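You operate a simulated robot arm through the tools that you are given. There is no shell and no other tool. Be economical: measure what you need, move in short steps, check, and stop when the job is done.

You are at the controls of a simulated robot arm. One attempt, no reset.

Task
Fold the napkin, lay it on the plate, add the spoon and the glass.
Fine: the spoon goes on the yellow mat, the glass on the orange mat.
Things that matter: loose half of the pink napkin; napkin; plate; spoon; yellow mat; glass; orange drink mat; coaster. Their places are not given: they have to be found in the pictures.

The check looks at the end state, three seconds after you hand in, the way a careful person would. Anything else that was tipped, shoved, dropped, spilled or broken makes it a failure. Flat cloth is picked up by pressing the open fingertips on it (5 to 10 N) and closing them slowly along it; thin cloth reads only 2 to 8 mm in the jaws.

Robot
A 7-joint arm with a two-finger parallel gripper, fixed in place. Base frame: the origin is at the foot of the arm, x ahead of it, y to its left, z up; the work surface is at about z = 750. Readings come in mm, degrees, newtons and seconds.
With the tool pointing down near the work surface it reaches from about 200 to 740 mm from the base axis. Its first joint turns from -166.0 to 166.0 degrees. Payload 1.57 kg.
Tool frame: the origin (TCP) lies between the finger pads and is the grasp point; the fingertips stand 30 mm ahead of it; z points along the fingers, y is the line along which they close. Largest opening 110 mm; finger width 24, thickness 12; the body of the gripper, 48 by 112 mm, starts 78 mm behind the TCP.
Orientation is told as [roll, pitch, yaw] about the base's x, y, z axes, in that order, counted from this pose: with the fingers straight down and closing along the base's y, the tool's x points along the base's -x, its y along +y and its z along -z.

Tools
- The arm moves only by the tool drive_tool. Its argument "targets" is a list that holds one entry, the list of rows, each a list of 7 numbers: the turn, a rotation vector about the base's x, y, z in degrees, then the shift along the base's x, y, z in mm, then the finger opening in mm, from 0 to 110. In form: [[[rx, ry, rz, tx, ty, tz, grip], ...]]. A call has 1 to 12 rows; each row is the pose to reach, as a shift and turn from the pose commanded when the call began. Rows are played at 5 a second. More than 50 mm and 8.6 degrees between two rows, or a gripper value outside its range, and nothing of the call is played. Where a pose cannot be reached the arm comes as near as it can. A force on the tool above 90 N (or 10 N above the force at the start of the call, whichever is more), or a blocked arm, ends the call early, and 0.2 s more pass. The fingers move at their own pace (about 45 mm/s each) and stop on an object; they squeeze with about 37 N. The grip force told is the motor's: it shows also when the fingers shut on nothing. Time passes only in rows, and 0.2 s behind the last, so rows that repeat a pose let the fingers close. It gives the time, the measured TCP pose, the force on the tool (base axes), the opening and the grip force at its end, in the units of the frame above (readings bear some noise).
- Cameras (640 x 400 px; columns grow to the right, rows downward): "scene" is fixed at [213.3, 647.8, 1332.8]; the picture's right is [-0.99, 0.13, 0.00], its down [0.12, 0.89, -0.44] and it looks along [-0.06, -0.44, -0.90] (base axes); focal length 233 px, centre (320, 200). "wrist" rides on the gripper at [-36, 0, -80] in the tool frame; the picture's right is [0.00, -1.00, 0.00], its down [0.97, 0.00, -0.24] and it looks along [0.24, 0.00, 0.97] (tool axes); focal length 218 px, centre (320, 200).
- capture(camera): a new picture of that camera. No time passes.
- move_column(by): slides the trunk up (or, below 0, down) by that many mm; the arm rides with it, the base frame stays. It gives what a move gives, with no picture.
- locate(camera, pixels): for up to 12 pixels [column, row] of the newest picture of that camera ("zoom" is the newest enlarged one), the place [x, y, z] in the base frame of the surface seen there, good to about 2 mm, but the place of the scene camera against the robot may be out by one fixed shift of up to 12 mm in any direction. No time passes.
- close_up(camera, box): a new picture of the part [left, top, right, bottom] of that camera's present view, enlarged. No time passes.
- finish_job(): hands the job in; it is judged then, once.

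Work in short steps. Measure before you move; look again where a grasp or a placing could have gone wrong, and mend it. You have 80 turns and 34 pictures in all, those below and enlarged ones among them. Open the gripper and draw the arm clear of the work before you hand the job in, unless the task says otherwise; then end with one line.

The tools are called as a command line: name --argument value ..., lists and objects as JSON in quotes. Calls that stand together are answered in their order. drive_tool: Moves the arm, as the interface text tells. Its arguments: {"type":"object","properties":{"targets":{"type":"array","items":{"type":"array","items":{"type":"array","items":{"type":"number"}}}}},"required":["targets"]} The other tools are called the same way: move_column (by) slides the trunk up or down; capture (camera) takes a picture; locate (camera, pixels) gives the place of the surface under pixels of a picture; close_up (camera, box) takes an enlarged picture of a part of a camera's view; finish_job () hands the job in.

At the start:

```text
time_s: 0.0
tcp_pos: [368.3, 344.7, 1052.3]
tool_rot: [0.1, 0.0, 0.0]
force: [-0.7, 0.4, 0.1]
opening: 110.0
grasp_force: 0.1
trunk travel left (down, up): [-369.0, 221.0]
```

scene: 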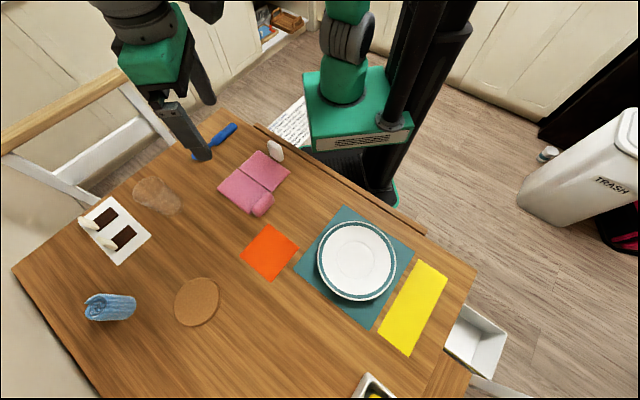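
wrist: 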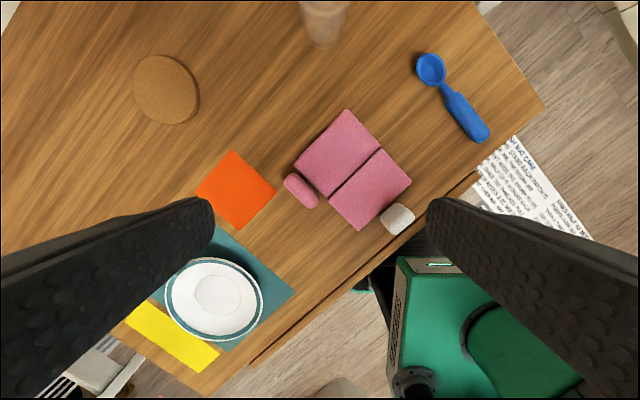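

The pictures show the pink napkin around wrist pixel (352,168), the spoon at (455,95) and the glass near (323,20). I zoom in on the napkin and locate the main items.

close_up --camera "wrist" --box '[270, 90, 430, 250]'

close_up --camera "scene" --box '[70, 100, 310, 250]'

locate --camera "wrist" --pixels '[[348, 110], [295, 165], [330, 199], [382, 150], [411, 182], [359, 230], [301, 190], [397, 218], [432, 70], [480, 132], [445, 90], [219, 293]]'

locate --camera "scene" --pixels '[[357, 260], [331, 210], [412, 307], [269, 252], [197, 301], [157, 195], [266, 151], [219, 188], [249, 214], [290, 173], [263, 204], [276, 150]]'

```text
2.50 times, centred on (350, 170) of wrist
```

zoom: 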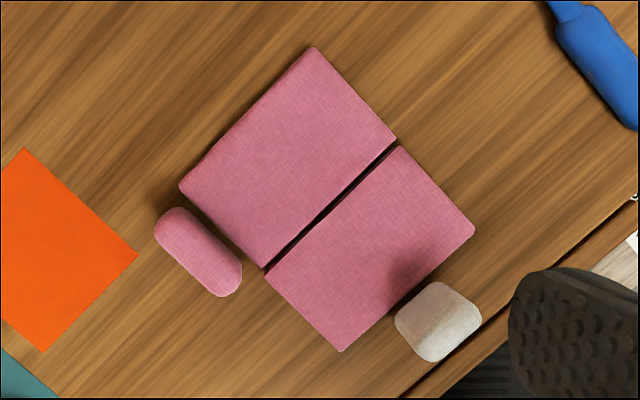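

```text
2.67 times, centred on (190, 175) of scene
```

zoom: 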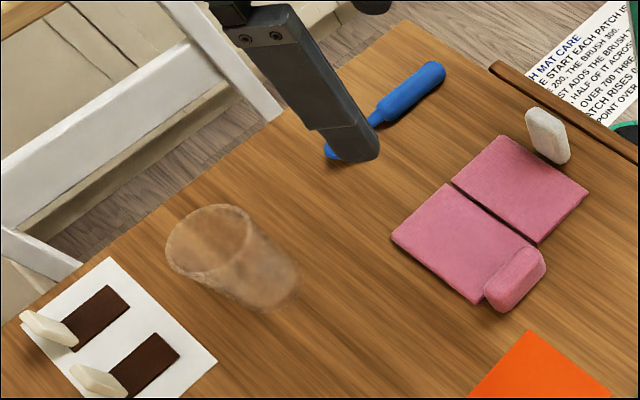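

```text
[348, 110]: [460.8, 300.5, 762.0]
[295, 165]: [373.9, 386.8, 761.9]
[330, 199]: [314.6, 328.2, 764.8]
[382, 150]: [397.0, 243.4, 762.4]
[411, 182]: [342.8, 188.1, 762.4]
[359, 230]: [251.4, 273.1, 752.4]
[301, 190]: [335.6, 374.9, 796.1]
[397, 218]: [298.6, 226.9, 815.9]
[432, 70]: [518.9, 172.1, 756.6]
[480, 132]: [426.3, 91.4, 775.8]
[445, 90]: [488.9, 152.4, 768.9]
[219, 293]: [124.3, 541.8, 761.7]
```

```text
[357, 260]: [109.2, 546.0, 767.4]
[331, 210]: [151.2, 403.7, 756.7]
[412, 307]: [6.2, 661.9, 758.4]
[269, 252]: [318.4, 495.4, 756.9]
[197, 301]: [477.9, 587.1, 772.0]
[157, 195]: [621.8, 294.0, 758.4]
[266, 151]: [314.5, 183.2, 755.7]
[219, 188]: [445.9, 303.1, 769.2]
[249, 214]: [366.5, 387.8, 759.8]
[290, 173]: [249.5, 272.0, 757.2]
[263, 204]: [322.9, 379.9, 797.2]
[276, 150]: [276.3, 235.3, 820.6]
```

The napkin looks like two panels joined at a hinge, with a pink tab on the side of the far half and a white tab on the outer edge of the near half. I lower the tool by 100 mm over it for a closer look.

drive_tool --targets '[[[0, 0, 0, 0, -20, -45, 110], [0, 0, 0, -5, -45, -90, 110], [0, 0, 0, -5, -45, -110, 110]]]'

capture --camera "wrist"

close_up --camera "scene" --box '[200, 130, 320, 230]'

```text
refused: row 2 steps farther than a row can; nothing moved
```

```text
29 pictures are left
```

wrist: 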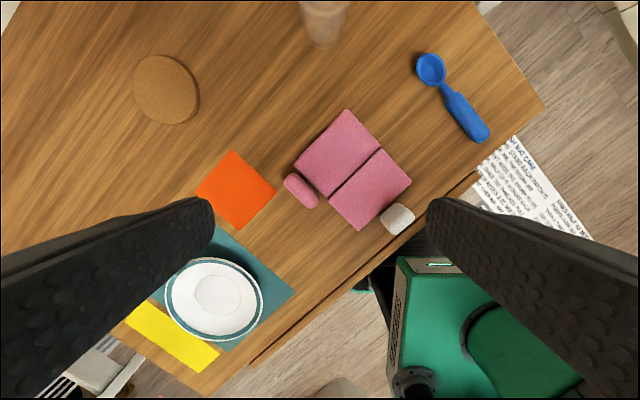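

```text
4.00 times, centred on (260, 180) of scene
```

zoom: 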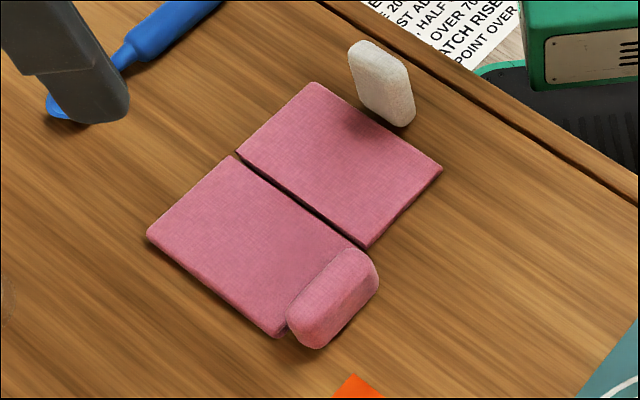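

The step was too long, so I repeat the move with smaller rows.

drive_tool --targets '[[[0, 0, 0, 0, -20, -30, 110], [0, 0, 0, 0, -30, -65, 110], [0, 0, 0, -5, -45, -100, 110], [0, 0, 0, -5, -45, -110, 110]]]'

capture --camera "wrist"

locate --camera "wrist" --pixels '[[320, 100], [320, 200]]'

```text
time_s: 1.0
tcp_pos: [363.3, 300.1, 942.4]
tool_rot: [0.0, 0.0, 0.1]
force: [-0.1, -0.1, 0.3]
opening: 110.3
grasp_force: 0.0
trunk travel left (down, up): [-369.0, 221.0]
```

```text
27 pictures are left
```

wrist: 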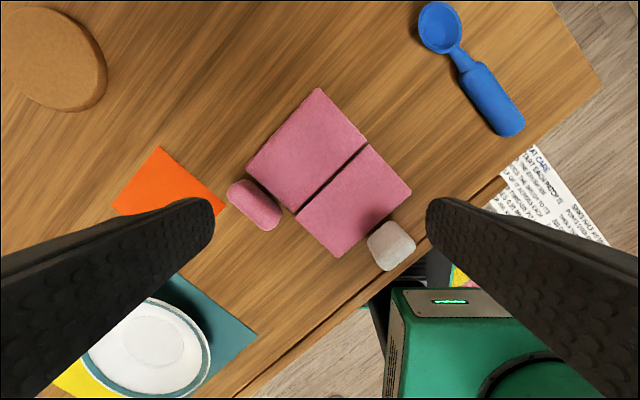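

```text
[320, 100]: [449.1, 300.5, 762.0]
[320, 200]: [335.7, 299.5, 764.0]
```

Now I measure the tabs, the panels and the spoon from this nearer view.

locate --camera "wrist" --pixels '[[236, 188], [272, 220], [250, 184], [255, 205], [268, 206], [280, 211], [236, 203], [262, 229], [310, 150], [350, 200]]'

locate --camera "wrist" --pixels '[[370, 240], [392, 223], [412, 240], [388, 262], [390, 240], [440, 27], [462, 58], [475, 85], [490, 100], [512, 128], [248, 168], [318, 90]]'

close_up --camera "wrist" --box '[215, 80, 425, 280]'

```text
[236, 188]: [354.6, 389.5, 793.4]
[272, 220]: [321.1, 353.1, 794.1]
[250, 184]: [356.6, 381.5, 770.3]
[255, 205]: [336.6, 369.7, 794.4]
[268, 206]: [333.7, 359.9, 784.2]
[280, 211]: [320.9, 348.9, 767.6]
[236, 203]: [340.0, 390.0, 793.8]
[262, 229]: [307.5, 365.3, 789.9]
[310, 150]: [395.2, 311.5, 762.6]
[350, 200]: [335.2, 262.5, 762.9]
```

```text
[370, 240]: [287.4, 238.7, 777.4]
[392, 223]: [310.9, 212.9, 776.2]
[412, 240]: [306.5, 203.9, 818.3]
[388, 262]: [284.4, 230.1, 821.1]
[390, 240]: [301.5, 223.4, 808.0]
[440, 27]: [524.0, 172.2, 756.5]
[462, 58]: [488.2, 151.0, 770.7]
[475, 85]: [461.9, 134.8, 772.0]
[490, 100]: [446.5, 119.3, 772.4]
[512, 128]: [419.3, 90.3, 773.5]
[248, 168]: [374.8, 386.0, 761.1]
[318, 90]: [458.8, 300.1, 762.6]
```

```text
2.00 times, centred on (320, 180) of wrist
```

zoom: 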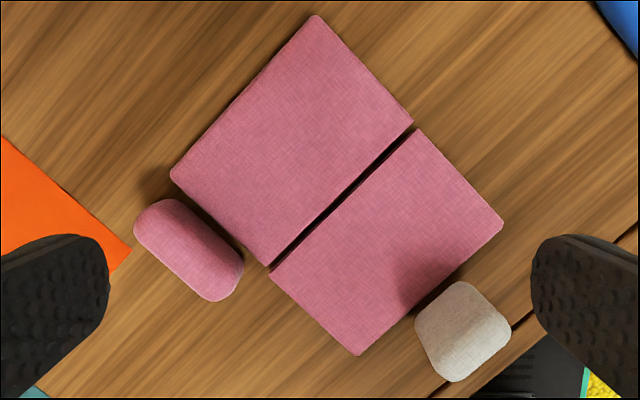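

The pink tab is a block centred near (331,375) with its top at z 794, thin along the hinge line. I turn the tool about +44° so the fingers close across its thin side, and hover above it.

drive_tool --targets '[[[0, 0, 7.4, -5, 12, 0, 100], [0, 0, 14.8, -10, 25, 0, 90], [0, 0, 22, -16, 38, -10, 80], [0, 0, 29.5, -21, 50, -30, 70], [0, 0, 37, -27, 63, -60, 60], [0, 0, 44, -31.8, 74.9, -90, 60], [0, 0, 44, -31.8, 74.9, -100, 60]]]'

capture --camera "wrist"

```text
time_s: 2.6
tcp_pos: [348.2, 372.0, 870.1]
tool_rot: [-2.7, 0.8, 44.1]
force: [-0.5, -0.4, 0.2]
opening: 59.9
grasp_force: 0.1
out of reach, approached as far as the arm can: row 4, 6, 7
trunk travel left (down, up): [-369.0, 221.0]
```

```text
25 pictures are left
```

wrist: 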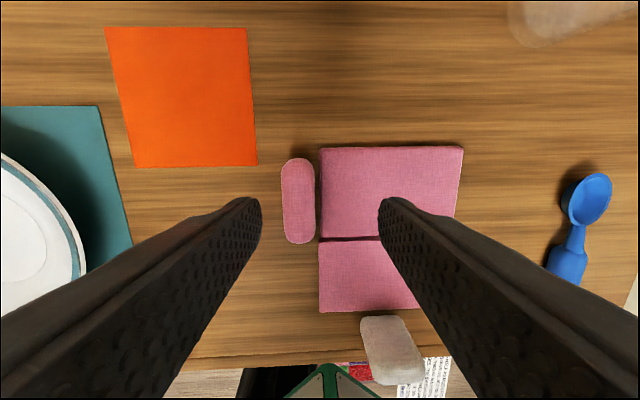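

The arm could not fully reach that low pose and stopped at (348,372,870). I raise the tool 100 mm and slide the trunk down 100 mm to gain reach.

drive_tool --targets '[[[0, 0, 0, 0, 0, 40, 60], [0, 0, 0, 0, 0, 80, 60], [0, 0, 0, 0, 0, 110, 60], [0, 0, 0, 0, 0, 110, 60]]]'

move_column --by -120

```text
time_s: 3.6
tcp_pos: [331.7, 375.3, 952.2]
tool_rot: [0.0, 0.0, 44.0]
force: [-0.7, 0.3, 0.3]
opening: 60.1
grasp_force: 0.1
trunk travel left (down, up): [-369.0, 221.0]
```

```text
time_s: 5.1
tcp_pos: [331.5, 374.0, 832.5]
tool_rot: [0.0, 0.1, 44.0]
force: [-0.3, 0.6, -0.8]
opening: 60.1
grasp_force: 0.1
trunk travel left (down, up): [-249.0, 341.0]
```

The TCP is now at (331.5,374,832), just above the tab. I check the alignment before going down.

capture --camera "wrist"

```text
24 pictures are left
```

wrist: 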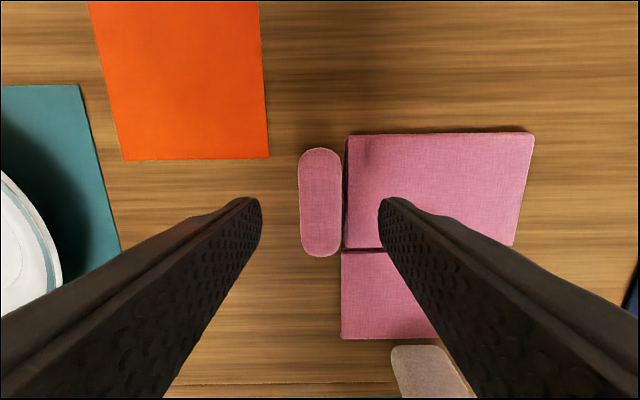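

The tab is centred between the fingers (column 320), with a 4 mm offset along its length. I correct that, go down to z of about 794 and close.

drive_tool --targets '[[[0, 0, 0, 3, 3, -15, 60], [0, 0, 0, 3, 3, -30, 60], [0, 0, 0, 3, 3, -38, 60], [0, 0, 0, 3, 3, -38, 40], [0, 0, 0, 3, 3, -38, 24], [0, 0, 0, 3, 3, -38, 10], [0, 0, 0, 3, 3, -38, 10], [0, 0, 0, 3, 3, -38, 10]]]'

```text
time_s: 6.9
tcp_pos: [335.2, 377.2, 795.7]
tool_rot: [0.0, 0.0, 43.9]
force: [0.6, -0.1, 0.2]
opening: 24.9
grasp_force: 35.6
trunk travel left (down, up): [-249.0, 341.0]
```

The tab is held at 24.9 mm. I make a small test lift with the tool kept upright, to see whether the tab pivots or moves with the panel.

drive_tool --targets '[[[0, 0, 0, 0, 0, 4, 10], [0, 0, 0, -0.7, -0.7, 8, 10], [0, 0, 0, -1.5, -1.5, 13, 10], [0, 0, 0, -2, -2, 17, 10], [0, 0, 0, -2, -2, 17, 10]]]'

close_up --camera "scene" --box '[180, 110, 340, 230]'

capture --camera "wrist"

```text
time_s: 8.1
tcp_pos: [332.2, 374.9, 811.5]
tool_rot: [0.0, 0.0, 44.0]
force: [-0.6, -0.2, -1.6]
opening: 25.2
grasp_force: 36.7
trunk travel left (down, up): [-249.0, 341.0]
```

```text
3.33 times, centred on (260, 170) of scene
```

zoom: 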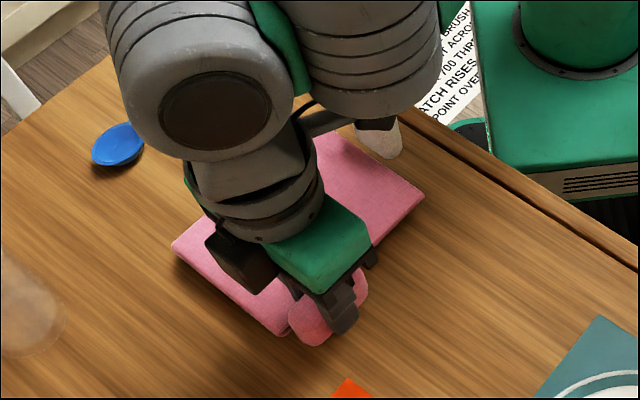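

```text
22 pictures are left
```

wrist: 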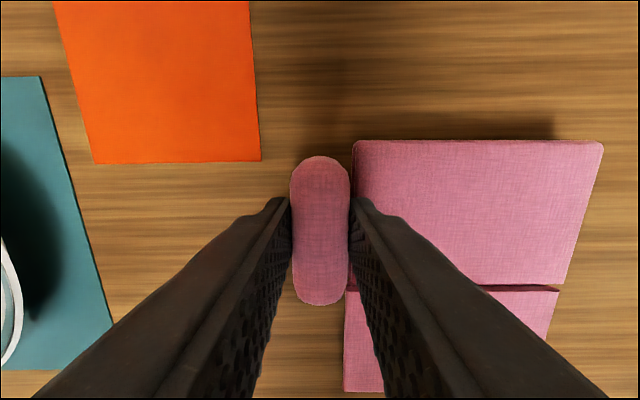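

The panel rises with almost no force. I measure the panel tilt and the tab's top to see how the tab sits.

locate --camera "wrist" --pixels '[[365, 150], [595, 150], [480, 150], [480, 200], [460, 275], [480, 310], [320, 175], [320, 200], [320, 230], [320, 260], [320, 295]]'

```text
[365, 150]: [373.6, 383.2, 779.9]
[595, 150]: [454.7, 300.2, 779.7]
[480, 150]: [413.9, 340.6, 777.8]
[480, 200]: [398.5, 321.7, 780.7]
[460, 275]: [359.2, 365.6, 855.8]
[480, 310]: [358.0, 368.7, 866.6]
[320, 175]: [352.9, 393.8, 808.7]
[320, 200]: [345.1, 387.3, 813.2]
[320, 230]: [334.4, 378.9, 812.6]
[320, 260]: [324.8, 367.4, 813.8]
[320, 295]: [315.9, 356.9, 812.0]
```

locate --camera "wrist" --pixels '[[555, 275], [535, 230], [535, 260], [535, 310], [548, 297], [355, 320], [355, 370], [358, 250], [358, 200], [520, 282]]'

```text
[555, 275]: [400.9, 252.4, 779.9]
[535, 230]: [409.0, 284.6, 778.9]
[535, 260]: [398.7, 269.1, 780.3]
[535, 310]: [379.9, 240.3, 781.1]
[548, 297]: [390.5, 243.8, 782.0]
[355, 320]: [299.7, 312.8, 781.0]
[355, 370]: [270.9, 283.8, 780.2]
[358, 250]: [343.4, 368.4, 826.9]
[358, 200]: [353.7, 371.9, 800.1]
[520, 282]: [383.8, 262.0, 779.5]
```

The readings show that the whole napkin, both halves, rose flat by 17 mm. So the pink tab is the carrying handle and the near half with the white tab is the loose half. I set it back down, release, rise and look.

drive_tool --targets '[[[0, 0, 0, 1, 1, -8, 10], [0, 0, 0, 2, 2, -14, 10], [0, 0, 0, 2, 2, -17, 10], [0, 0, 0, 2, 2, -17, 10], [0, 0, 0, 2, 2, -17, 60], [0, 0, 0, 2, 2, -17, 60], [0, 0, 0, 2, 2, 20, 60], [0, 0, 0, 2, 2, 60, 60], [0, 0, 0, -20, -20, 80, 60], [0, 0, 0, -40, -40, 80, 60]]]'

capture --camera "wrist"

```text
time_s: 10.3
tcp_pos: [291.6, 334.6, 889.8]
tool_rot: [0.0, 0.0, 43.9]
force: [0.3, 0.0, -0.7]
opening: 60.0
grasp_force: 0.0
trunk travel left (down, up): [-249.0, 341.0]
```

```text
21 pictures are left
```

wrist: 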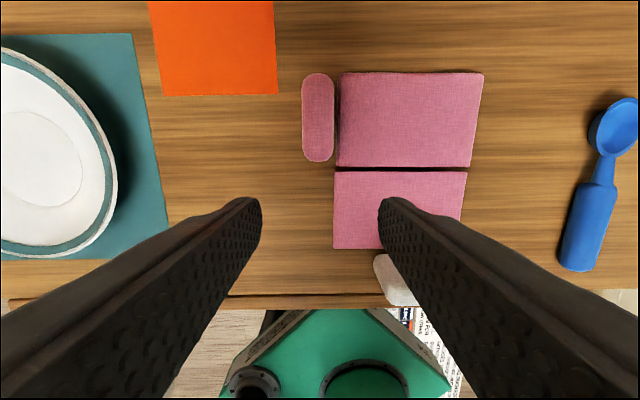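

I move over the white tab at about (293,220), still above it (its top is near z 820), to view it squarely.

drive_tool --targets '[[[0, 0, 0, 0, -30, 0, 80], [0, 0, 0, 0, -60, 0, 80], [0, 0, 0, 1, -90, 0, 80], [0, 0, 0, 1.7, -114, 0, 80], [0, 0, 0, 1.7, -114, 0, 80]]]'

capture --camera "wrist"

```text
time_s: 11.5
tcp_pos: [293.9, 220.0, 892.8]
tool_rot: [0.1, 0.0, 44.1]
force: [0.0, 0.7, 0.3]
opening: 80.2
grasp_force: 0.0
trunk travel left (down, up): [-249.0, 341.0]
```

```text
20 pictures are left
```

wrist: 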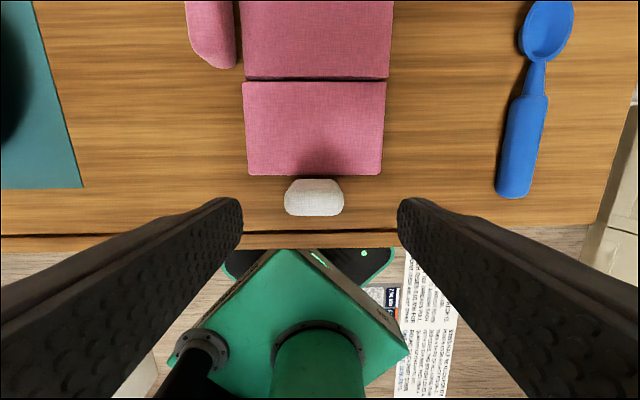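

close_up --camera "wrist" --box '[260, 150, 370, 230]'

locate --camera "wrist" --pixels '[[315, 181], [315, 188], [315, 194], [315, 204], [315, 213], [288, 208], [340, 208], [294, 185], [334, 185], [315, 170], [315, 90]]'

```text
5.00 times, centred on (315, 190) of wrist
```

zoom: 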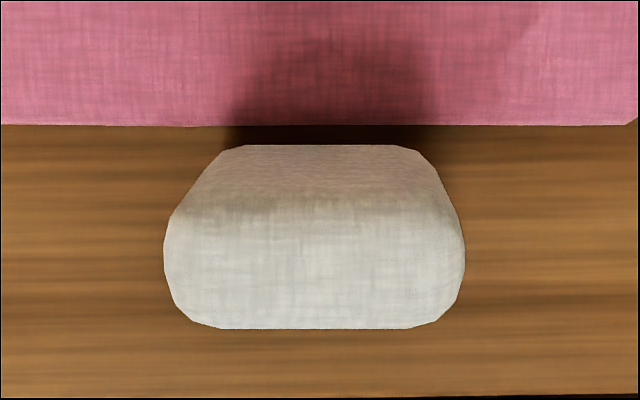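

```text
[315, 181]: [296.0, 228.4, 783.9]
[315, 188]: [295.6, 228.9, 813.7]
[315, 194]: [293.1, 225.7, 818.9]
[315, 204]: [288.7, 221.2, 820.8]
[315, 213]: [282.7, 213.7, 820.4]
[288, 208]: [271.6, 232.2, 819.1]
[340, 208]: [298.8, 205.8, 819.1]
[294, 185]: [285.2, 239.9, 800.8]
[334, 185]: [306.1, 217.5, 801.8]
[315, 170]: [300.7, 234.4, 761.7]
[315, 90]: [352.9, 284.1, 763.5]
```

The white tab spans about 40 mm along the hinge direction, centre (288,222), z from about 775 to 821. I go down and grip it across that width, so the closing axis lies parallel to the hinge.

drive_tool --targets '[[[0, 0, 0, -5.5, 2.4, -30, 80], [0, 0, 0, -5.5, 2.4, -60, 80], [0, 0, 0, -5.5, 2.4, -80, 80], [0, 0, 0, -5.5, 2.4, -80, 60], [0, 0, 0, -5.5, 2.4, -80, 40], [0, 0, 0, -5.5, 2.4, -80, 25], [0, 0, 0, -5.5, 2.4, -80, 25], [0, 0, 0, -5.5, 2.4, -80, 25]]]'

```text
time_s: 13.3
tcp_pos: [292.8, 224.6, 810.4]
tool_rot: [0.2, 0.4, 43.9]
force: [0.1, 1.2, 0.2]
opening: 44.8
grasp_force: 36.9
trunk travel left (down, up): [-249.0, 341.0]
```

Gripped at 44.8 mm. I make a test lift of 20 mm along the start of the arc and check whether only the near half rises.

drive_tool --targets '[[[0, 0, 0, 0, 0, 6, 25], [0, 0, 0, 0.7, 0.7, 12, 25], [0, 0, 0, 1.5, 1.5, 20, 25], [0, 0, 0, 1.5, 1.5, 20, 25]]]'

capture --camera "wrist"

locate --camera "wrist" --pixels '[[320, 20], [320, 40], [320, 60], [320, 80], [320, 100], [320, 120], [320, 140], [320, 160], [320, 180], [320, 200], [320, 220], [320, 240]]'

```text
time_s: 14.3
tcp_pos: [292.0, 224.1, 831.8]
tool_rot: [0.1, 0.1, 44.1]
force: [-0.3, 0.4, -0.8]
opening: 44.9
grasp_force: 37.4
trunk travel left (down, up): [-249.0, 341.0]
```

```text
18 pictures are left
```

wrist: 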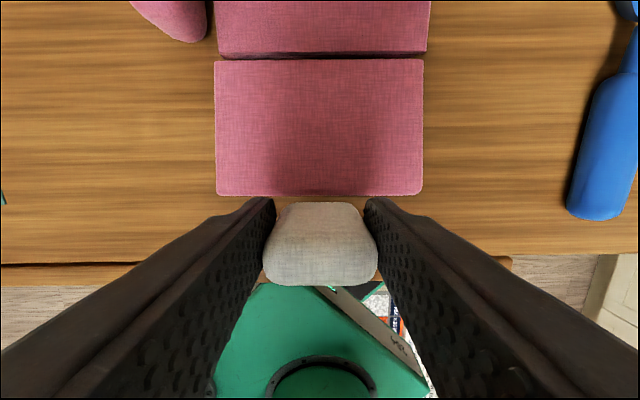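

```text
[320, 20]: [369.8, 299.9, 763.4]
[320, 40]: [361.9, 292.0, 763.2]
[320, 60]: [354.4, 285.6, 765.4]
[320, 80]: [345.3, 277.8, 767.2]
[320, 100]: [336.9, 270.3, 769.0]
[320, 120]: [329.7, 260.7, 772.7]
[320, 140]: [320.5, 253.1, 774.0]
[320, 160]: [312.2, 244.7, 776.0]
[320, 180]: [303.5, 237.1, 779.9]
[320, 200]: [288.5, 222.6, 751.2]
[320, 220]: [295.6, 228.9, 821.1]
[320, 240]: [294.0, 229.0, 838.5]
```

Only the near half rises now, hinging at about 12°, and the white tab stays upright in the fingers. I carry it along the arc to the vertical, tool upright.

drive_tool --targets '[[[0, 0, 0, 3.1, 3.0, 16.1, 25], [0, 0, 0, 7.9, 7.6, 30.5, 25], [0, 0, 0, 14.5, 13.9, 43.5, 25], [0, 0, 0, 22.5, 21.7, 54.7, 25], [0, 0, 0, 31.9, 30.7, 63.8, 25], [0, 0, 0, 42.3, 40.7, 70.5, 25], [0, 0, 0, 53.3, 51.4, 74.6, 25], [0, 0, 0, 64.7, 62.3, 76, 25], [0, 0, 0, 64.7, 62.3, 76, 25]]]'

close_up --camera "scene" --box '[180, 110, 340, 230]'

```text
time_s: 16.3
tcp_pos: [354.6, 288.8, 908.5]
tool_rot: [0.0, -0.2, 44.0]
force: [-1.4, 1.5, 6.3]
opening: 44.7
grasp_force: 37.5
trunk travel left (down, up): [-249.0, 341.0]
```

```text
3.33 times, centred on (260, 170) of scene
```

zoom: 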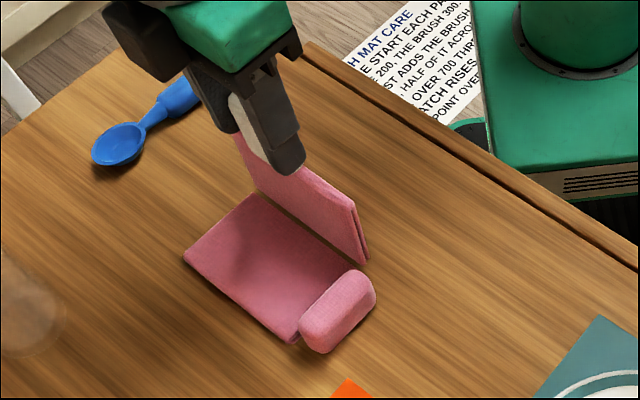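

The loose half stands vertical, with only a light force. I carry on over to about 160°.

drive_tool --targets '[[[0, 0, 0, 11.4, 11, 1, 25], [0, 0, 0, 22.4, 21.6, -3, 25], [0, 0, 0, 32.8, 31.6, -10, 25], [0, 0, 0, 42.1, 40.6, -19, 25], [0, 0, 0, 50.2, 48.4, -30, 25], [0, 0, 0, 56.7, 54.7, -43, 25], [0, 0, 0, 61.6, 59.3, -57, 25], [0, 0, 0, 61.6, 59.3, -57, 25]]]'

capture --camera "wrist"

locate --camera "wrist" --pixels '[[320, 220], [320, 240], [320, 260], [240, 240], [240, 270], [240, 300], [240, 320], [220, 260], [220, 300]]'

```text
time_s: 18.1
tcp_pos: [416.7, 346.8, 849.8]
tool_rot: [0.0, 0.0, 44.1]
force: [-0.1, -0.4, 0.3]
opening: 45.1
grasp_force: 36.7
trunk travel left (down, up): [-249.0, 341.0]
```

```text
16 pictures are left
```

wrist: 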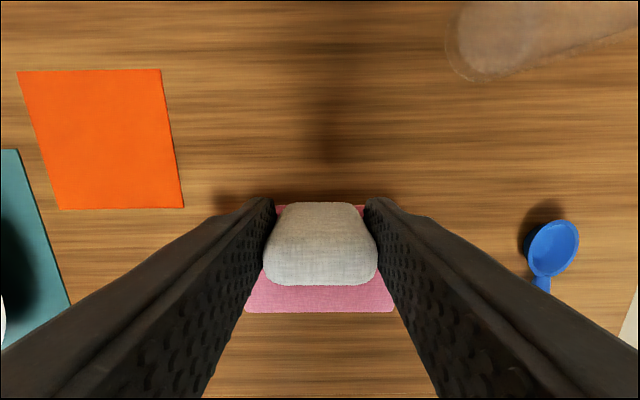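

```text
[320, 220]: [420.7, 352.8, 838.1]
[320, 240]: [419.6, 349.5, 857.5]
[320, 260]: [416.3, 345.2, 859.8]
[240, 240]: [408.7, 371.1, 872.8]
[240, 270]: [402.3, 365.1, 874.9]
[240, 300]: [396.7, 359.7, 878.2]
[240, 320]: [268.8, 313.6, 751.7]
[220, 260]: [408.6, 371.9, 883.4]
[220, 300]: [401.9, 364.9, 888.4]
```

All tracks well, force near zero at z 850. I lower the last 26 mm along the arc and press lightly to close the fold.

drive_tool --targets '[[[0, 0, 0, 2, 2, -8, 25], [0, 0, 0, 3, 3, -15, 25], [0, 0, 0, 3.8, 3.6, -21, 25], [0, 0, 0, 4, 3.8, -26, 25], [0, 0, 0, 4, 3.8, -28, 25], [0, 0, 0, 4, 3.8, -28, 25]]]'

```text
time_s: 19.5
tcp_pos: [419.9, 350.4, 822.4]
tool_rot: [0.0, 0.0, 44.1]
force: [0.6, 0.2, -0.2]
opening: 44.7
grasp_force: 37.5
trunk travel left (down, up): [-249.0, 341.0]
```

There is still no contact force at z 822, so I go down in small steps until it rests.

drive_tool --targets '[[[0, 0, 0, 0, 0, -3, 25], [0, 0, 0, 0, 0, -6, 25], [0, 0, 0, 0, 0, -6, 25]]]'

close_up --camera "scene" --box '[180, 110, 340, 230]'

```text
time_s: 20.3
tcp_pos: [420.1, 350.6, 816.7]
tool_rot: [-0.1, 0.0, 44.0]
force: [0.2, 0.0, 0.1]
opening: 45.1
grasp_force: 37.2
trunk travel left (down, up): [-249.0, 341.0]
```

```text
3.33 times, centred on (260, 170) of scene
```

zoom: 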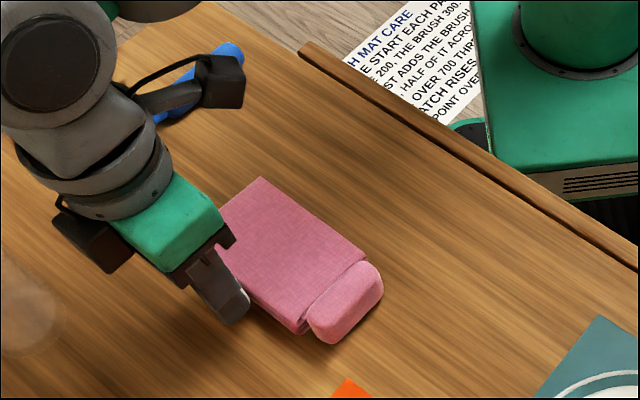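

It looks almost flat. I lower a bit more and watch the force.

drive_tool --targets '[[[0, 0, 0, 0, 0, -2, 25], [0, 0, 0, 0, 0, -4, 25], [0, 0, 0, 0, 0, -5, 25], [0, 0, 0, 0, 0, -5, 25]]]'

```text
time_s: 21.3
tcp_pos: [420.2, 349.9, 811.8]
tool_rot: [0.0, 0.0, 44.1]
force: [-0.2, -0.1, -0.1]
opening: 44.8
grasp_force: 37.3
trunk travel left (down, up): [-249.0, 341.0]
```

Now at the same height as at the start (811.8) with no force. I release, go straight up and look.

drive_tool --targets '[[[0, 0, 0, 0, 0, 0, 60], [0, 0, 0, 0, 0, 0, 80], [0, 0, 0, 0, 0, 0, 80], [0, 0, 0, 0, 0, 35, 80], [0, 0, 0, 0, 0, 70, 80], [0, 0, 0, -25, -10, 85, 80], [0, 0, 0, -45, 0, 85, 80]]]'

capture --camera "wrist"

```text
time_s: 22.9
tcp_pos: [374.6, 349.6, 897.3]
tool_rot: [-0.1, -0.1, 44.0]
force: [-0.2, -0.2, -0.5]
opening: 80.1
grasp_force: 0.1
trunk travel left (down, up): [-249.0, 341.0]
```

```text
14 pictures are left
```

wrist: 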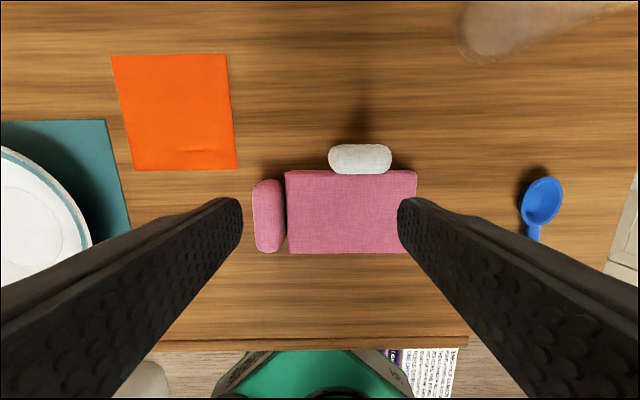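

locate --camera "wrist" --pixels '[[295, 180], [395, 185], [340, 190], [340, 215], [340, 245], [258, 190], [275, 190], [260, 245], [277, 245], [267, 215], [360, 160], [180, 110]]'

close_up --camera "scene" --box '[290, 190, 450, 350]'

locate --camera "scene" --pixels '[[357, 221], [357, 300], [318, 258], [397, 262], [357, 258], [330, 255], [424, 260], [447, 275], [378, 340], [407, 355], [413, 306]]'

```text
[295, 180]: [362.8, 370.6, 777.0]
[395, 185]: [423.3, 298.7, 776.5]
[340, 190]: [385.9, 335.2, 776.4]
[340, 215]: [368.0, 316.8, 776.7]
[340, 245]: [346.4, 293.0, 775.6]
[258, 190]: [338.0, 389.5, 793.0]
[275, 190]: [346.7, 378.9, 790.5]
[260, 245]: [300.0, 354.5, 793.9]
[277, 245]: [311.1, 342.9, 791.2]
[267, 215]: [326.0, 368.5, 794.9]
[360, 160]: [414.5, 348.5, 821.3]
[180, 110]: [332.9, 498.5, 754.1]
```

```text
2.50 times, centred on (370, 270) of scene
```

zoom: 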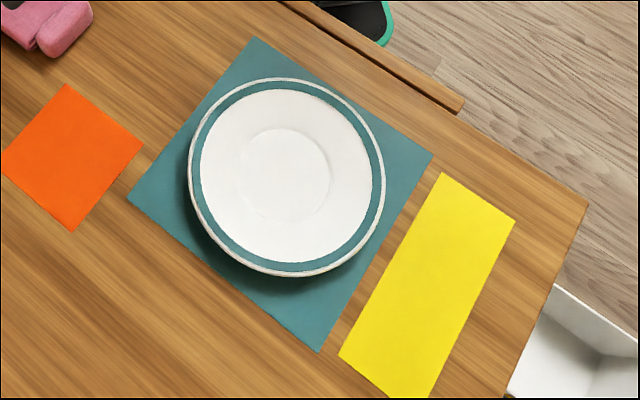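

```text
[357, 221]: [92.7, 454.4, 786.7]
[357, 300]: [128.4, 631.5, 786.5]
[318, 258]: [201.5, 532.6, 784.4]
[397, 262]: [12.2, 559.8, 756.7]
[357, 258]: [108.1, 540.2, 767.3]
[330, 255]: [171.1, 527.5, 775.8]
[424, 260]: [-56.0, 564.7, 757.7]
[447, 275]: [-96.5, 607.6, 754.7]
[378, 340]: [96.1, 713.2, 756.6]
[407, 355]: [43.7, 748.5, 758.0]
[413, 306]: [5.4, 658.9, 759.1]
```

The fold is flat (top at z 776 everywhere) and the white tab hovers beyond the outer edge. Next I grip the pink handle at about (327,370), with the fingertips just above the folded panel.

drive_tool --targets '[[[0, 0, 0, -24, 10, 0, 60], [0, 0, 0, -47.8, 20.3, 0, 60], [0, 0, 0, -47.8, 20.3, -30, 60], [0, 0, 0, -47.8, 20.3, -60, 60], [0, 0, 0, -47.8, 20.3, -80, 60], [0, 0, 0, -47.8, 20.3, -88, 60], [0, 0, 0, -47.8, 20.3, -88, 35], [0, 0, 0, -47.8, 20.3, -88, 10], [0, 0, 0, -47.8, 20.3, -88, 10], [0, 0, 0, -47.8, 20.3, -88, 10]]]'

```text
time_s: 25.1
tcp_pos: [327.5, 370.2, 808.3]
tool_rot: [0.0, -0.1, 44.0]
force: [0.5, 0.4, -0.1]
opening: 24.5
grasp_force: 29.7
trunk travel left (down, up): [-249.0, 341.0]
```

The handle is held at 24.5 mm. I lift slowly by 60 mm and check that the napkin stays level and folded.

drive_tool --targets '[[[0, 0, 0, 0, 0, 0, 10], [0, 0, 0, 0, 0, 8, 10], [0, 0, 0, 0, 0, 18, 10], [0, 0, 0, 0, 0, 32, 10], [0, 0, 0, 0, 0, 46, 10], [0, 0, 0, 0, 0, 60, 10], [0, 0, 0, 0, 0, 60, 10]]]'

capture --camera "wrist"

locate --camera "wrist" --pixels '[[320, 220], [365, 150], [420, 160], [560, 170], [560, 230], [520, 200], [380, 190], [160, 30], [100, 70]]'

```text
time_s: 26.7
tcp_pos: [328.4, 370.1, 867.8]
tool_rot: [-0.1, 0.0, 44.1]
force: [-0.5, 0.0, -1.7]
opening: 24.8
grasp_force: 36.3
trunk travel left (down, up): [-249.0, 341.0]
```

```text
12 pictures are left
```

wrist: 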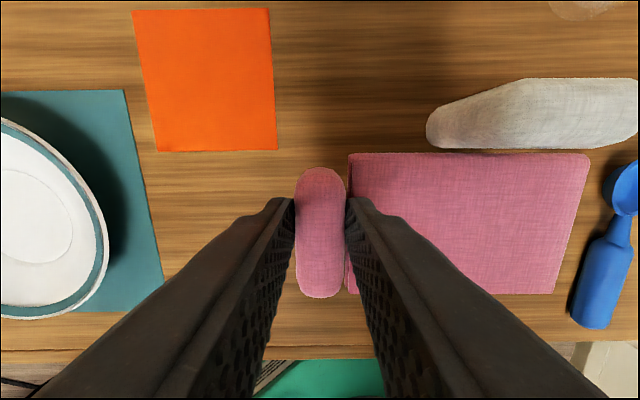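

```text
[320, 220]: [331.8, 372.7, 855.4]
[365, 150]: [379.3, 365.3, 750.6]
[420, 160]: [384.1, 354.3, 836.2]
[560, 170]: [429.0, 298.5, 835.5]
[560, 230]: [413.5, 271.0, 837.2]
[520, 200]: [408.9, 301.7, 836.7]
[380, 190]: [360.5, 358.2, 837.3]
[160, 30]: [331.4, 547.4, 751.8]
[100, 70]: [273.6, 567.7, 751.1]
```

The napkin hangs level and folded. I carry it at this height towards the plate, aiming to put the panel centre near (126,539), which means the TCP at about (75,601).

drive_tool --targets '[[[0, 0, 0, -15, 14, 5, 10], [0, 0, 0, -42, 38, 10, 10], [0, 0, 0, -70, 64, 10, 10], [0, 0, 0, -98, 90, 10, 10], [0, 0, 0, -126, 115, 10, 10], [0, 0, 0, -154, 141, 10, 10], [0, 0, 0, -182, 167, 10, 10], [0, 0, 0, -208, 190, 10, 10], [0, 0, 0, -230, 211, 10, 10], [0, 0, 0, -245, 224, 10, 10], [0, 0, 0, -253, 231, 10, 10], [0, 0, 0, -253, 231, 10, 10]]]'

capture --camera "wrist"

```text
time_s: 29.3
tcp_pos: [75.2, 602.8, 879.3]
tool_rot: [0.0, 0.1, 44.0]
force: [0.5, 0.2, -0.8]
opening: 25.2
grasp_force: 36.5
trunk travel left (down, up): [-249.0, 341.0]
```

```text
11 pictures are left
```

wrist: 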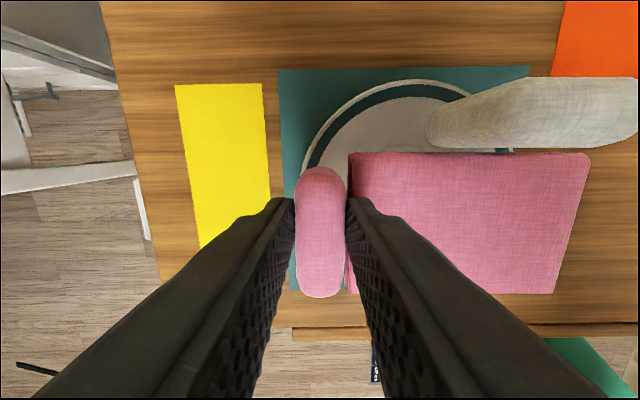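

Reached. I measure points on the plate's rim and on the yellow mat to check the alignment before lowering.

locate --camera "wrist" --pixels '[[409, 81], [304, 165], [323, 125], [355, 95], [455, 89], [175, 85], [262, 84], [270, 195], [199, 246], [278, 70], [528, 66]]'

```text
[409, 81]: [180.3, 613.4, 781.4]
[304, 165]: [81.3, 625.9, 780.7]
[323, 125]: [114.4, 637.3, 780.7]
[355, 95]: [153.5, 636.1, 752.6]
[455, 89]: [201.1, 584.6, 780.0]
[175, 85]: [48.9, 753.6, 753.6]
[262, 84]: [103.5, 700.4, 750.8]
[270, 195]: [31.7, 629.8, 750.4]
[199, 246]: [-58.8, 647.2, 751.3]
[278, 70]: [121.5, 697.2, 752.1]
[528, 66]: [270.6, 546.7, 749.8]
```

A circle fit puts the plate centre at about (120,545) with radius 91, so I shift 3 mm and lower in steps, watching the force.

drive_tool --targets '[[[0, 0, 0, -3, 0, -10, 10], [0, 0, 0, -3, 0, -20, 10], [0, 0, 0, -3, 0, -30, 10], [0, 0, 0, -3, 0, -36, 10], [0, 0, 0, -3, 0, -40, 10], [0, 0, 0, -3, 0, -40, 10]]]'

drive_tool --targets '[[[0, 0, 0, 0, 0, -2, 10], [0, 0, 0, 0, 0, -4, 10], [0, 0, 0, 0, 0, -6, 10], [0, 0, 0, 0, 0, -6, 10]]]'

```text
time_s: 30.7
tcp_pos: [71.6, 601.8, 837.6]
tool_rot: [-0.1, 0.0, 44.0]
force: [1.3, 0.5, -1.4]
opening: 25.3
grasp_force: 35.9
trunk travel left (down, up): [-249.0, 341.0]
```

```text
time_s: 31.7
tcp_pos: [70.5, 600.7, 837.7]
tool_rot: [0.2, -0.4, 44.0]
force: [-0.5, 4.5, 28.0]
opening: 25.1
grasp_force: 36.5
trunk travel left (down, up): [-249.0, 341.0]
```

Contact at z 838 with 28 N: the handle bottom has met the plate rim. I lift 8 mm, shift about 6 mm inward so the whole napkin lies within the rim, and lower gently again.

drive_tool --targets '[[[0, 0, 0, 0, 0, 5, 10], [0, 0, 0, 2, -2, 10, 10], [0, 0, 0, 4.5, -4.5, 10, 10], [0, 0, 0, 4.5, -4.5, 8, 10], [0, 0, 0, 4.5, -4.5, 6, 10], [0, 0, 0, 4.5, -4.5, 6, 10]]]'

drive_tool --targets '[[[0, 0, 0, 0, 0, -1, 10], [0, 0, 0, 0, 0, -2, 10], [0, 0, 0, 0, 0, -2, 10]]]'

```text
time_s: 33.1
tcp_pos: [75.5, 595.8, 839.3]
tool_rot: [0.0, 0.0, 44.0]
force: [-0.1, -0.7, -0.4]
opening: 25.1
grasp_force: 36.5
trunk travel left (down, up): [-249.0, 341.0]
```

```text
time_s: 33.9
tcp_pos: [75.3, 597.1, 836.9]
tool_rot: [0.0, -0.2, 44.1]
force: [1.6, 0.1, 3.2]
opening: 24.8
grasp_force: 35.9
trunk travel left (down, up): [-249.0, 341.0]
```

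Light contact at z 837. I open the fingers and rise straight up, then look.

drive_tool --targets '[[[0, 0, 0, 0, 0, 0, 35], [0, 0, 0, 0, 0, 0, 50], [0, 0, 0, 0, 0, 0, 50], [0, 0, 0, 0, 0, 15, 60], [0, 0, 0, 0, 0, 50, 60], [0, 0, 0, 0, 0, 90, 80], [0, 0, 0, 30, -20, 110, 80], [0, 0, 0, 60, -40, 110, 80]]]'

capture --camera "wrist"

```text
time_s: 35.7
tcp_pos: [136.0, 557.9, 945.7]
tool_rot: [-0.1, 0.1, 43.9]
force: [0.3, 0.3, -0.3]
opening: 79.9
grasp_force: 0.0
trunk travel left (down, up): [-249.0, 341.0]
```

```text
10 pictures are left
```

wrist: 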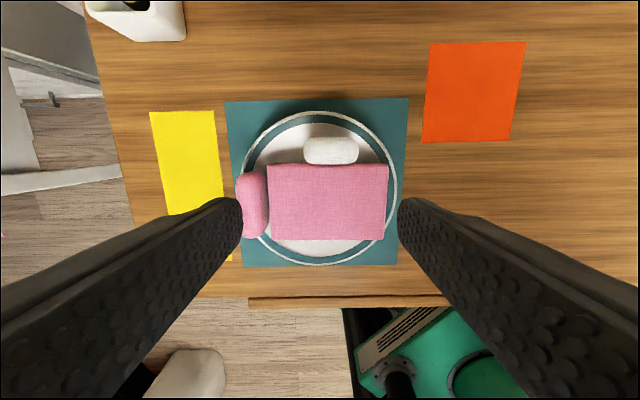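

The napkin lies folded on the plate. I check how level it is and measure the mats from this view.

locate --camera "wrist" --pixels '[[275, 170], [380, 170], [380, 232], [275, 232], [330, 200], [150, 112], [213, 110], [182, 160], [431, 43], [525, 41], [511, 140], [423, 142]]'

```text
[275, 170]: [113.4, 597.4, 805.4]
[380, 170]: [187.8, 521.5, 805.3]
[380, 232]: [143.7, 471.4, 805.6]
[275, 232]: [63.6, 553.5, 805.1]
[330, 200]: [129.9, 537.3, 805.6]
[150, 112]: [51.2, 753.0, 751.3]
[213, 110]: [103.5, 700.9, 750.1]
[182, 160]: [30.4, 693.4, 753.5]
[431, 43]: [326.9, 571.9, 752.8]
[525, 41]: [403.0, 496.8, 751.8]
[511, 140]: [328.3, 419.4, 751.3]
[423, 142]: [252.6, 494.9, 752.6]
```

The napkin is level (z 805 everywhere) and centred. Next is the spoon: I move over its handle near (458,130) with the yaw turned to about 38°.

drive_tool --targets '[[[0, 0, 0, 28, -37, 0, 80], [0, 0, -1, 55, -73, 0, 80], [0, 0, -1, 82, -110, 0, 80], [0, 0, -2, 109, -146, 0, 80], [0, 0, -2, 136, -183, 0, 80], [0, 0, -3, 163, -219, 0, 80], [0, 0, -3, 190, -256, 0, 80], [0, 0, -4, 217, -292, 0, 80], [0, 0, -4, 244, -328, 0, 80], [0, 0, -5, 271, -364, -10, 70], [0, 0, -6, 298, -398, -20, 60], [0, 0, -6, 322, -428, -40, 60]]]'

drive_tool --targets '[[[0, 0, 0, 0, 0, -20, 60], [0, 0, 0, 0, 0, -40, 60], [0, 0, 0, 0, 0, -40, 60]]]'

capture --camera "wrist"

```text
time_s: 38.3
tcp_pos: [456.7, 128.2, 906.2]
tool_rot: [-0.1, -0.1, 38.0]
force: [0.4, -0.4, -0.8]
opening: 59.9
grasp_force: 0.0
trunk travel left (down, up): [-249.0, 341.0]
```

```text
time_s: 39.1
tcp_pos: [457.6, 129.5, 866.5]
tool_rot: [0.0, 0.0, 38.0]
force: [1.0, 0.4, 0.7]
opening: 59.6
grasp_force: 0.1
trunk travel left (down, up): [-249.0, 341.0]
```

```text
9 pictures are left
```

wrist: 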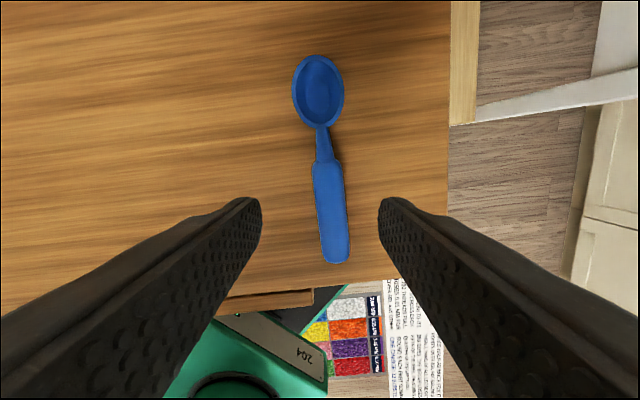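

locate --camera "wrist" --pixels '[[317, 56], [318, 90], [323, 140], [326, 170], [329, 195], [332, 220], [336, 258], [318, 195], [342, 195]]'

```text
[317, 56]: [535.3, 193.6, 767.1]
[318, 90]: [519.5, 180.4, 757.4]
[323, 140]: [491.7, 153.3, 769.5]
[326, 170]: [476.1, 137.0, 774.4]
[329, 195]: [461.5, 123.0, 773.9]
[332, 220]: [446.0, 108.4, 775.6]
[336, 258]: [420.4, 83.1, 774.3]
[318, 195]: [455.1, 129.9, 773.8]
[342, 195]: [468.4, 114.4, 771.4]
```

The spoon lies at 44.5°, so I turn +6.5°, aim for the handle at (468,129), go down to z 784 and close.

drive_tool --targets '[[[0, 0, 3, 5, 0, -20, 60], [0, 0, 6.5, 10.4, -0.5, -40, 60], [0, 0, 6.5, 10.4, -0.5, -65, 60], [0, 0, 6.5, 10.4, -0.5, -82, 60], [0, 0, 6.5, 10.4, -0.5, -82, 40], [0, 0, 6.5, 10.4, -0.5, -82, 20], [0, 0, 6.5, 10.4, -0.5, -82, 8], [0, 0, 6.5, 10.4, -0.5, -82, 8], [0, 0, 6.5, 10.4, -0.5, -82, 8]]]'

drive_tool --targets '[[[0, 0, 0, 0, 0, 8, 8], [0, 0, 0, 0, 0, 25, 8], [0, 0, 0, 0, 0, 55, 8], [0, 0, 0, 0, 0, 95, 8], [0, 0, 0, 0, 0, 120, 8], [0, 0, 0, 0, 0, 120, 8]]]'

capture --camera "wrist"

```text
time_s: 41.1
tcp_pos: [468.8, 129.5, 785.2]
tool_rot: [0.1, -0.1, 44.6]
force: [-0.2, 0.2, -0.1]
opening: 24.7
grasp_force: 36.9
out of reach, approached as far as the arm can: row 3, 4
trunk travel left (down, up): [-249.0, 341.0]
```

```text
time_s: 42.5
tcp_pos: [467.8, 128.6, 904.9]
tool_rot: [0.1, 0.0, 44.5]
force: [-0.2, -0.7, -0.5]
opening: 24.6
grasp_force: 36.2
trunk travel left (down, up): [-249.0, 341.0]
```

```text
8 pictures are left
```

wrist: 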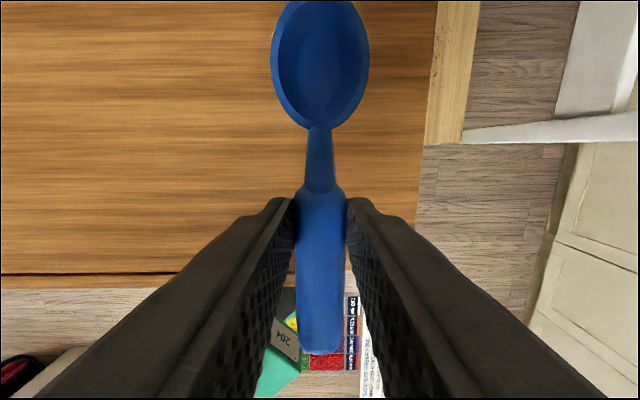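

The spoon is held firmly and level. I carry it high to the yellow mat centre near (2,652), so the TCP target is about (-6,646).

drive_tool --targets '[[[0, 0, 0, -15, 16, 10, 8], [0, 0, 0, -40, 43, 20, 8], [0, 0, 0, -66, 72, 20, 8], [0, 0, 0, -92, 100, 20, 8], [0, 0, 0, -118, 129, 20, 8], [0, 0, 0, -144, 157, 20, 8], [0, 0, 0, -170, 185, 20, 8], [0, 0, 0, -196, 213, 20, 8], [0, 0, 0, -222, 242, 20, 8], [0, 0, 0, -248, 270, 20, 8], [0, 0, 0, -274, 298, 20, 8], [0, 0, 0, -300, 327, 20, 8]]]'

drive_tool --targets '[[[0, 0, 0, -26, 28, 0, 8], [0, 0, 0, -52, 57, 0, 8], [0, 0, 0, -78, 85, 0, 8], [0, 0, 0, -104, 113, 0, 8], [0, 0, 0, -130, 142, 0, 8], [0, 0, 0, -152, 166, 0, 8], [0, 0, 0, -168, 183, 0, 8], [0, 0, 0, -174, 190, 0, 8], [0, 0, 0, -174, 190, -30, 8], [0, 0, 0, -174, 190, -60, 8], [0, 0, 0, -174, 190, -70, 8], [0, 0, 0, -174, 190, -70, 8]]]'

capture --camera "wrist"

```text
time_s: 45.1
tcp_pos: [169.6, 456.3, 924.8]
tool_rot: [-0.1, 0.0, 44.5]
force: [0.7, 0.2, 0.6]
opening: 24.5
grasp_force: 36.3
trunk travel left (down, up): [-249.0, 341.0]
```

```text
time_s: 47.7
tcp_pos: [-5.3, 637.6, 851.2]
tool_rot: [-0.1, 0.1, 44.5]
force: [0.4, -0.1, -0.3]
opening: 24.5
grasp_force: 36.8
out of reach, approached as far as the arm can: row 6, 7, 8, 9, 10, 11, 12
trunk travel left (down, up): [-249.0, 341.0]
```

```text
7 pictures are left
```

wrist: 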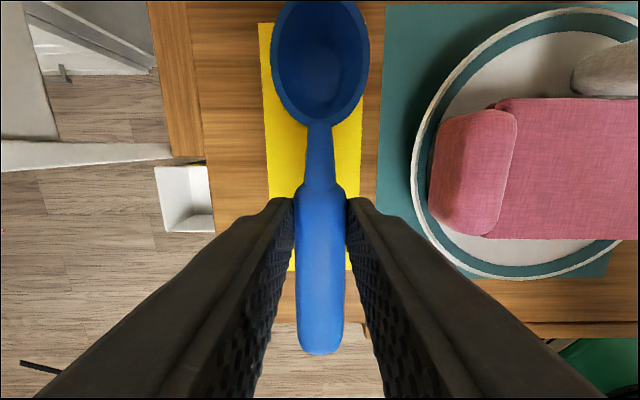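

The arm stops 8 mm short, but the spoon is over the yellow mat (columns 265–361) and within its length. I lower it with the trunk so the arm posture stays the same.

move_column --by -58

close_up --camera "scene" --box '[340, 220, 500, 380]'

```text
time_s: 48.7
tcp_pos: [-6.4, 638.3, 792.7]
tool_rot: [0.0, 0.0, 44.4]
force: [-0.3, 0.0, -0.1]
opening: 24.7
grasp_force: 36.3
trunk travel left (down, up): [-191.0, 399.0]
```

```text
2.50 times, centred on (420, 300) of scene
```

zoom: 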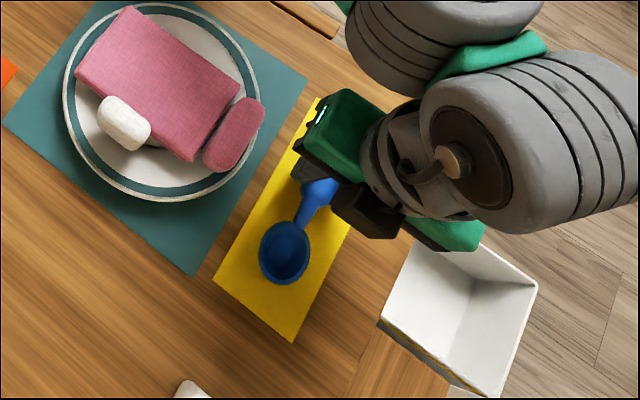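

The spoon is centred on the mat. I lower the last 6 mm.

move_column --by -6

```text
time_s: 49.2
tcp_pos: [-6.0, 637.9, 786.9]
tool_rot: [0.0, 0.0, 44.5]
force: [-0.6, -0.4, 0.2]
opening: 24.7
grasp_force: 36.3
trunk travel left (down, up): [-185.0, 405.0]
```

No contact force, about 1 mm to go at most. I open the fingers modestly and raise the trunk to clear.

drive_tool --targets '[[[0, 0, 0, 0, 0, 0, 30], [0, 0, 0, 0, 0, 0, 45], [0, 0, 0, 0, 0, 0, 50], [0, 0, 0, 0, 0, 0, 50]]]'

move_column --by 164

```text
time_s: 50.2
tcp_pos: [-5.9, 637.0, 787.5]
tool_rot: [0.1, 0.0, 44.5]
force: [0.3, 0.4, -1.0]
opening: 50.2
grasp_force: 0.0
trunk travel left (down, up): [-185.0, 405.0]
```

```text
time_s: 52.1
tcp_pos: [-5.2, 638.9, 950.9]
tool_rot: [-0.1, 0.0, 44.5]
force: [-0.4, 0.1, -0.4]
opening: 50.0
grasp_force: 0.0
trunk travel left (down, up): [-349.0, 241.0]
```

The spoon is released. I travel back over the table at z 950 towards the glass, stopping short of it at about (500,270), yaw near 28°.

drive_tool --targets '[[[0, 0, 0, 20, -15, 0, 60], [0, 0, -1, 48, -36, 0, 70], [0, 0, -2, 80, -59, 0, 80], [0, 0, -3, 112, -82, 0, 90], [0, 0, -4, 144, -105, 0, 100], [0, 0, -5, 176, -128, 0, 100], [0, 0, -6, 208, -151, 0, 100], [0, 0, -7, 240, -175, 0, 100], [0, 0, -8, 272, -198, 0, 100], [0, 0, -9, 304, -222, 0, 100], [0, 0, -10, 336, -245, 0, 100], [0, 0, -11, 366, -267, 0, 100]]]'

drive_tool --targets '[[[0, 0, -1, 28, -20, 0, 100], [0, 0, -2, 56, -40, 0, 100], [0, 0, -3, 84, -60, 0, 100], [0, 0, -4, 112, -80, 0, 100], [0, 0, -5, 135, -95, 0, 100], [0, 0, -5, 135, -95, 0, 100]]]'

capture --camera "wrist"

```text
time_s: 54.7
tcp_pos: [362.3, 369.7, 950.2]
tool_rot: [0.0, -0.1, 33.5]
force: [-0.7, -0.1, 0.0]
opening: 100.1
grasp_force: 0.1
trunk travel left (down, up): [-349.0, 241.0]
```

```text
time_s: 56.1
tcp_pos: [496.9, 275.4, 950.6]
tool_rot: [0.1, 0.0, 28.5]
force: [0.5, 0.6, 0.4]
opening: 100.0
grasp_force: 0.1
trunk travel left (down, up): [-349.0, 241.0]
```

```text
5 pictures are left
```

wrist: 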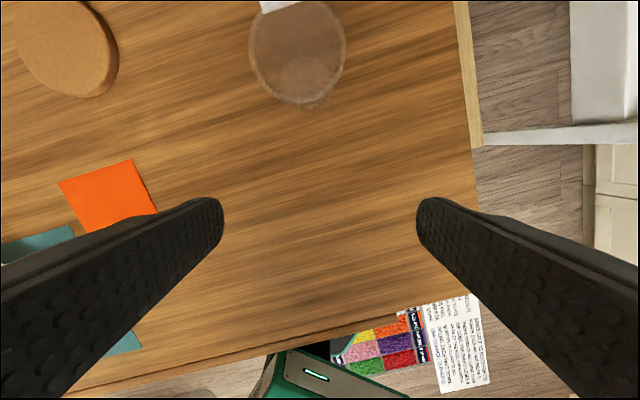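

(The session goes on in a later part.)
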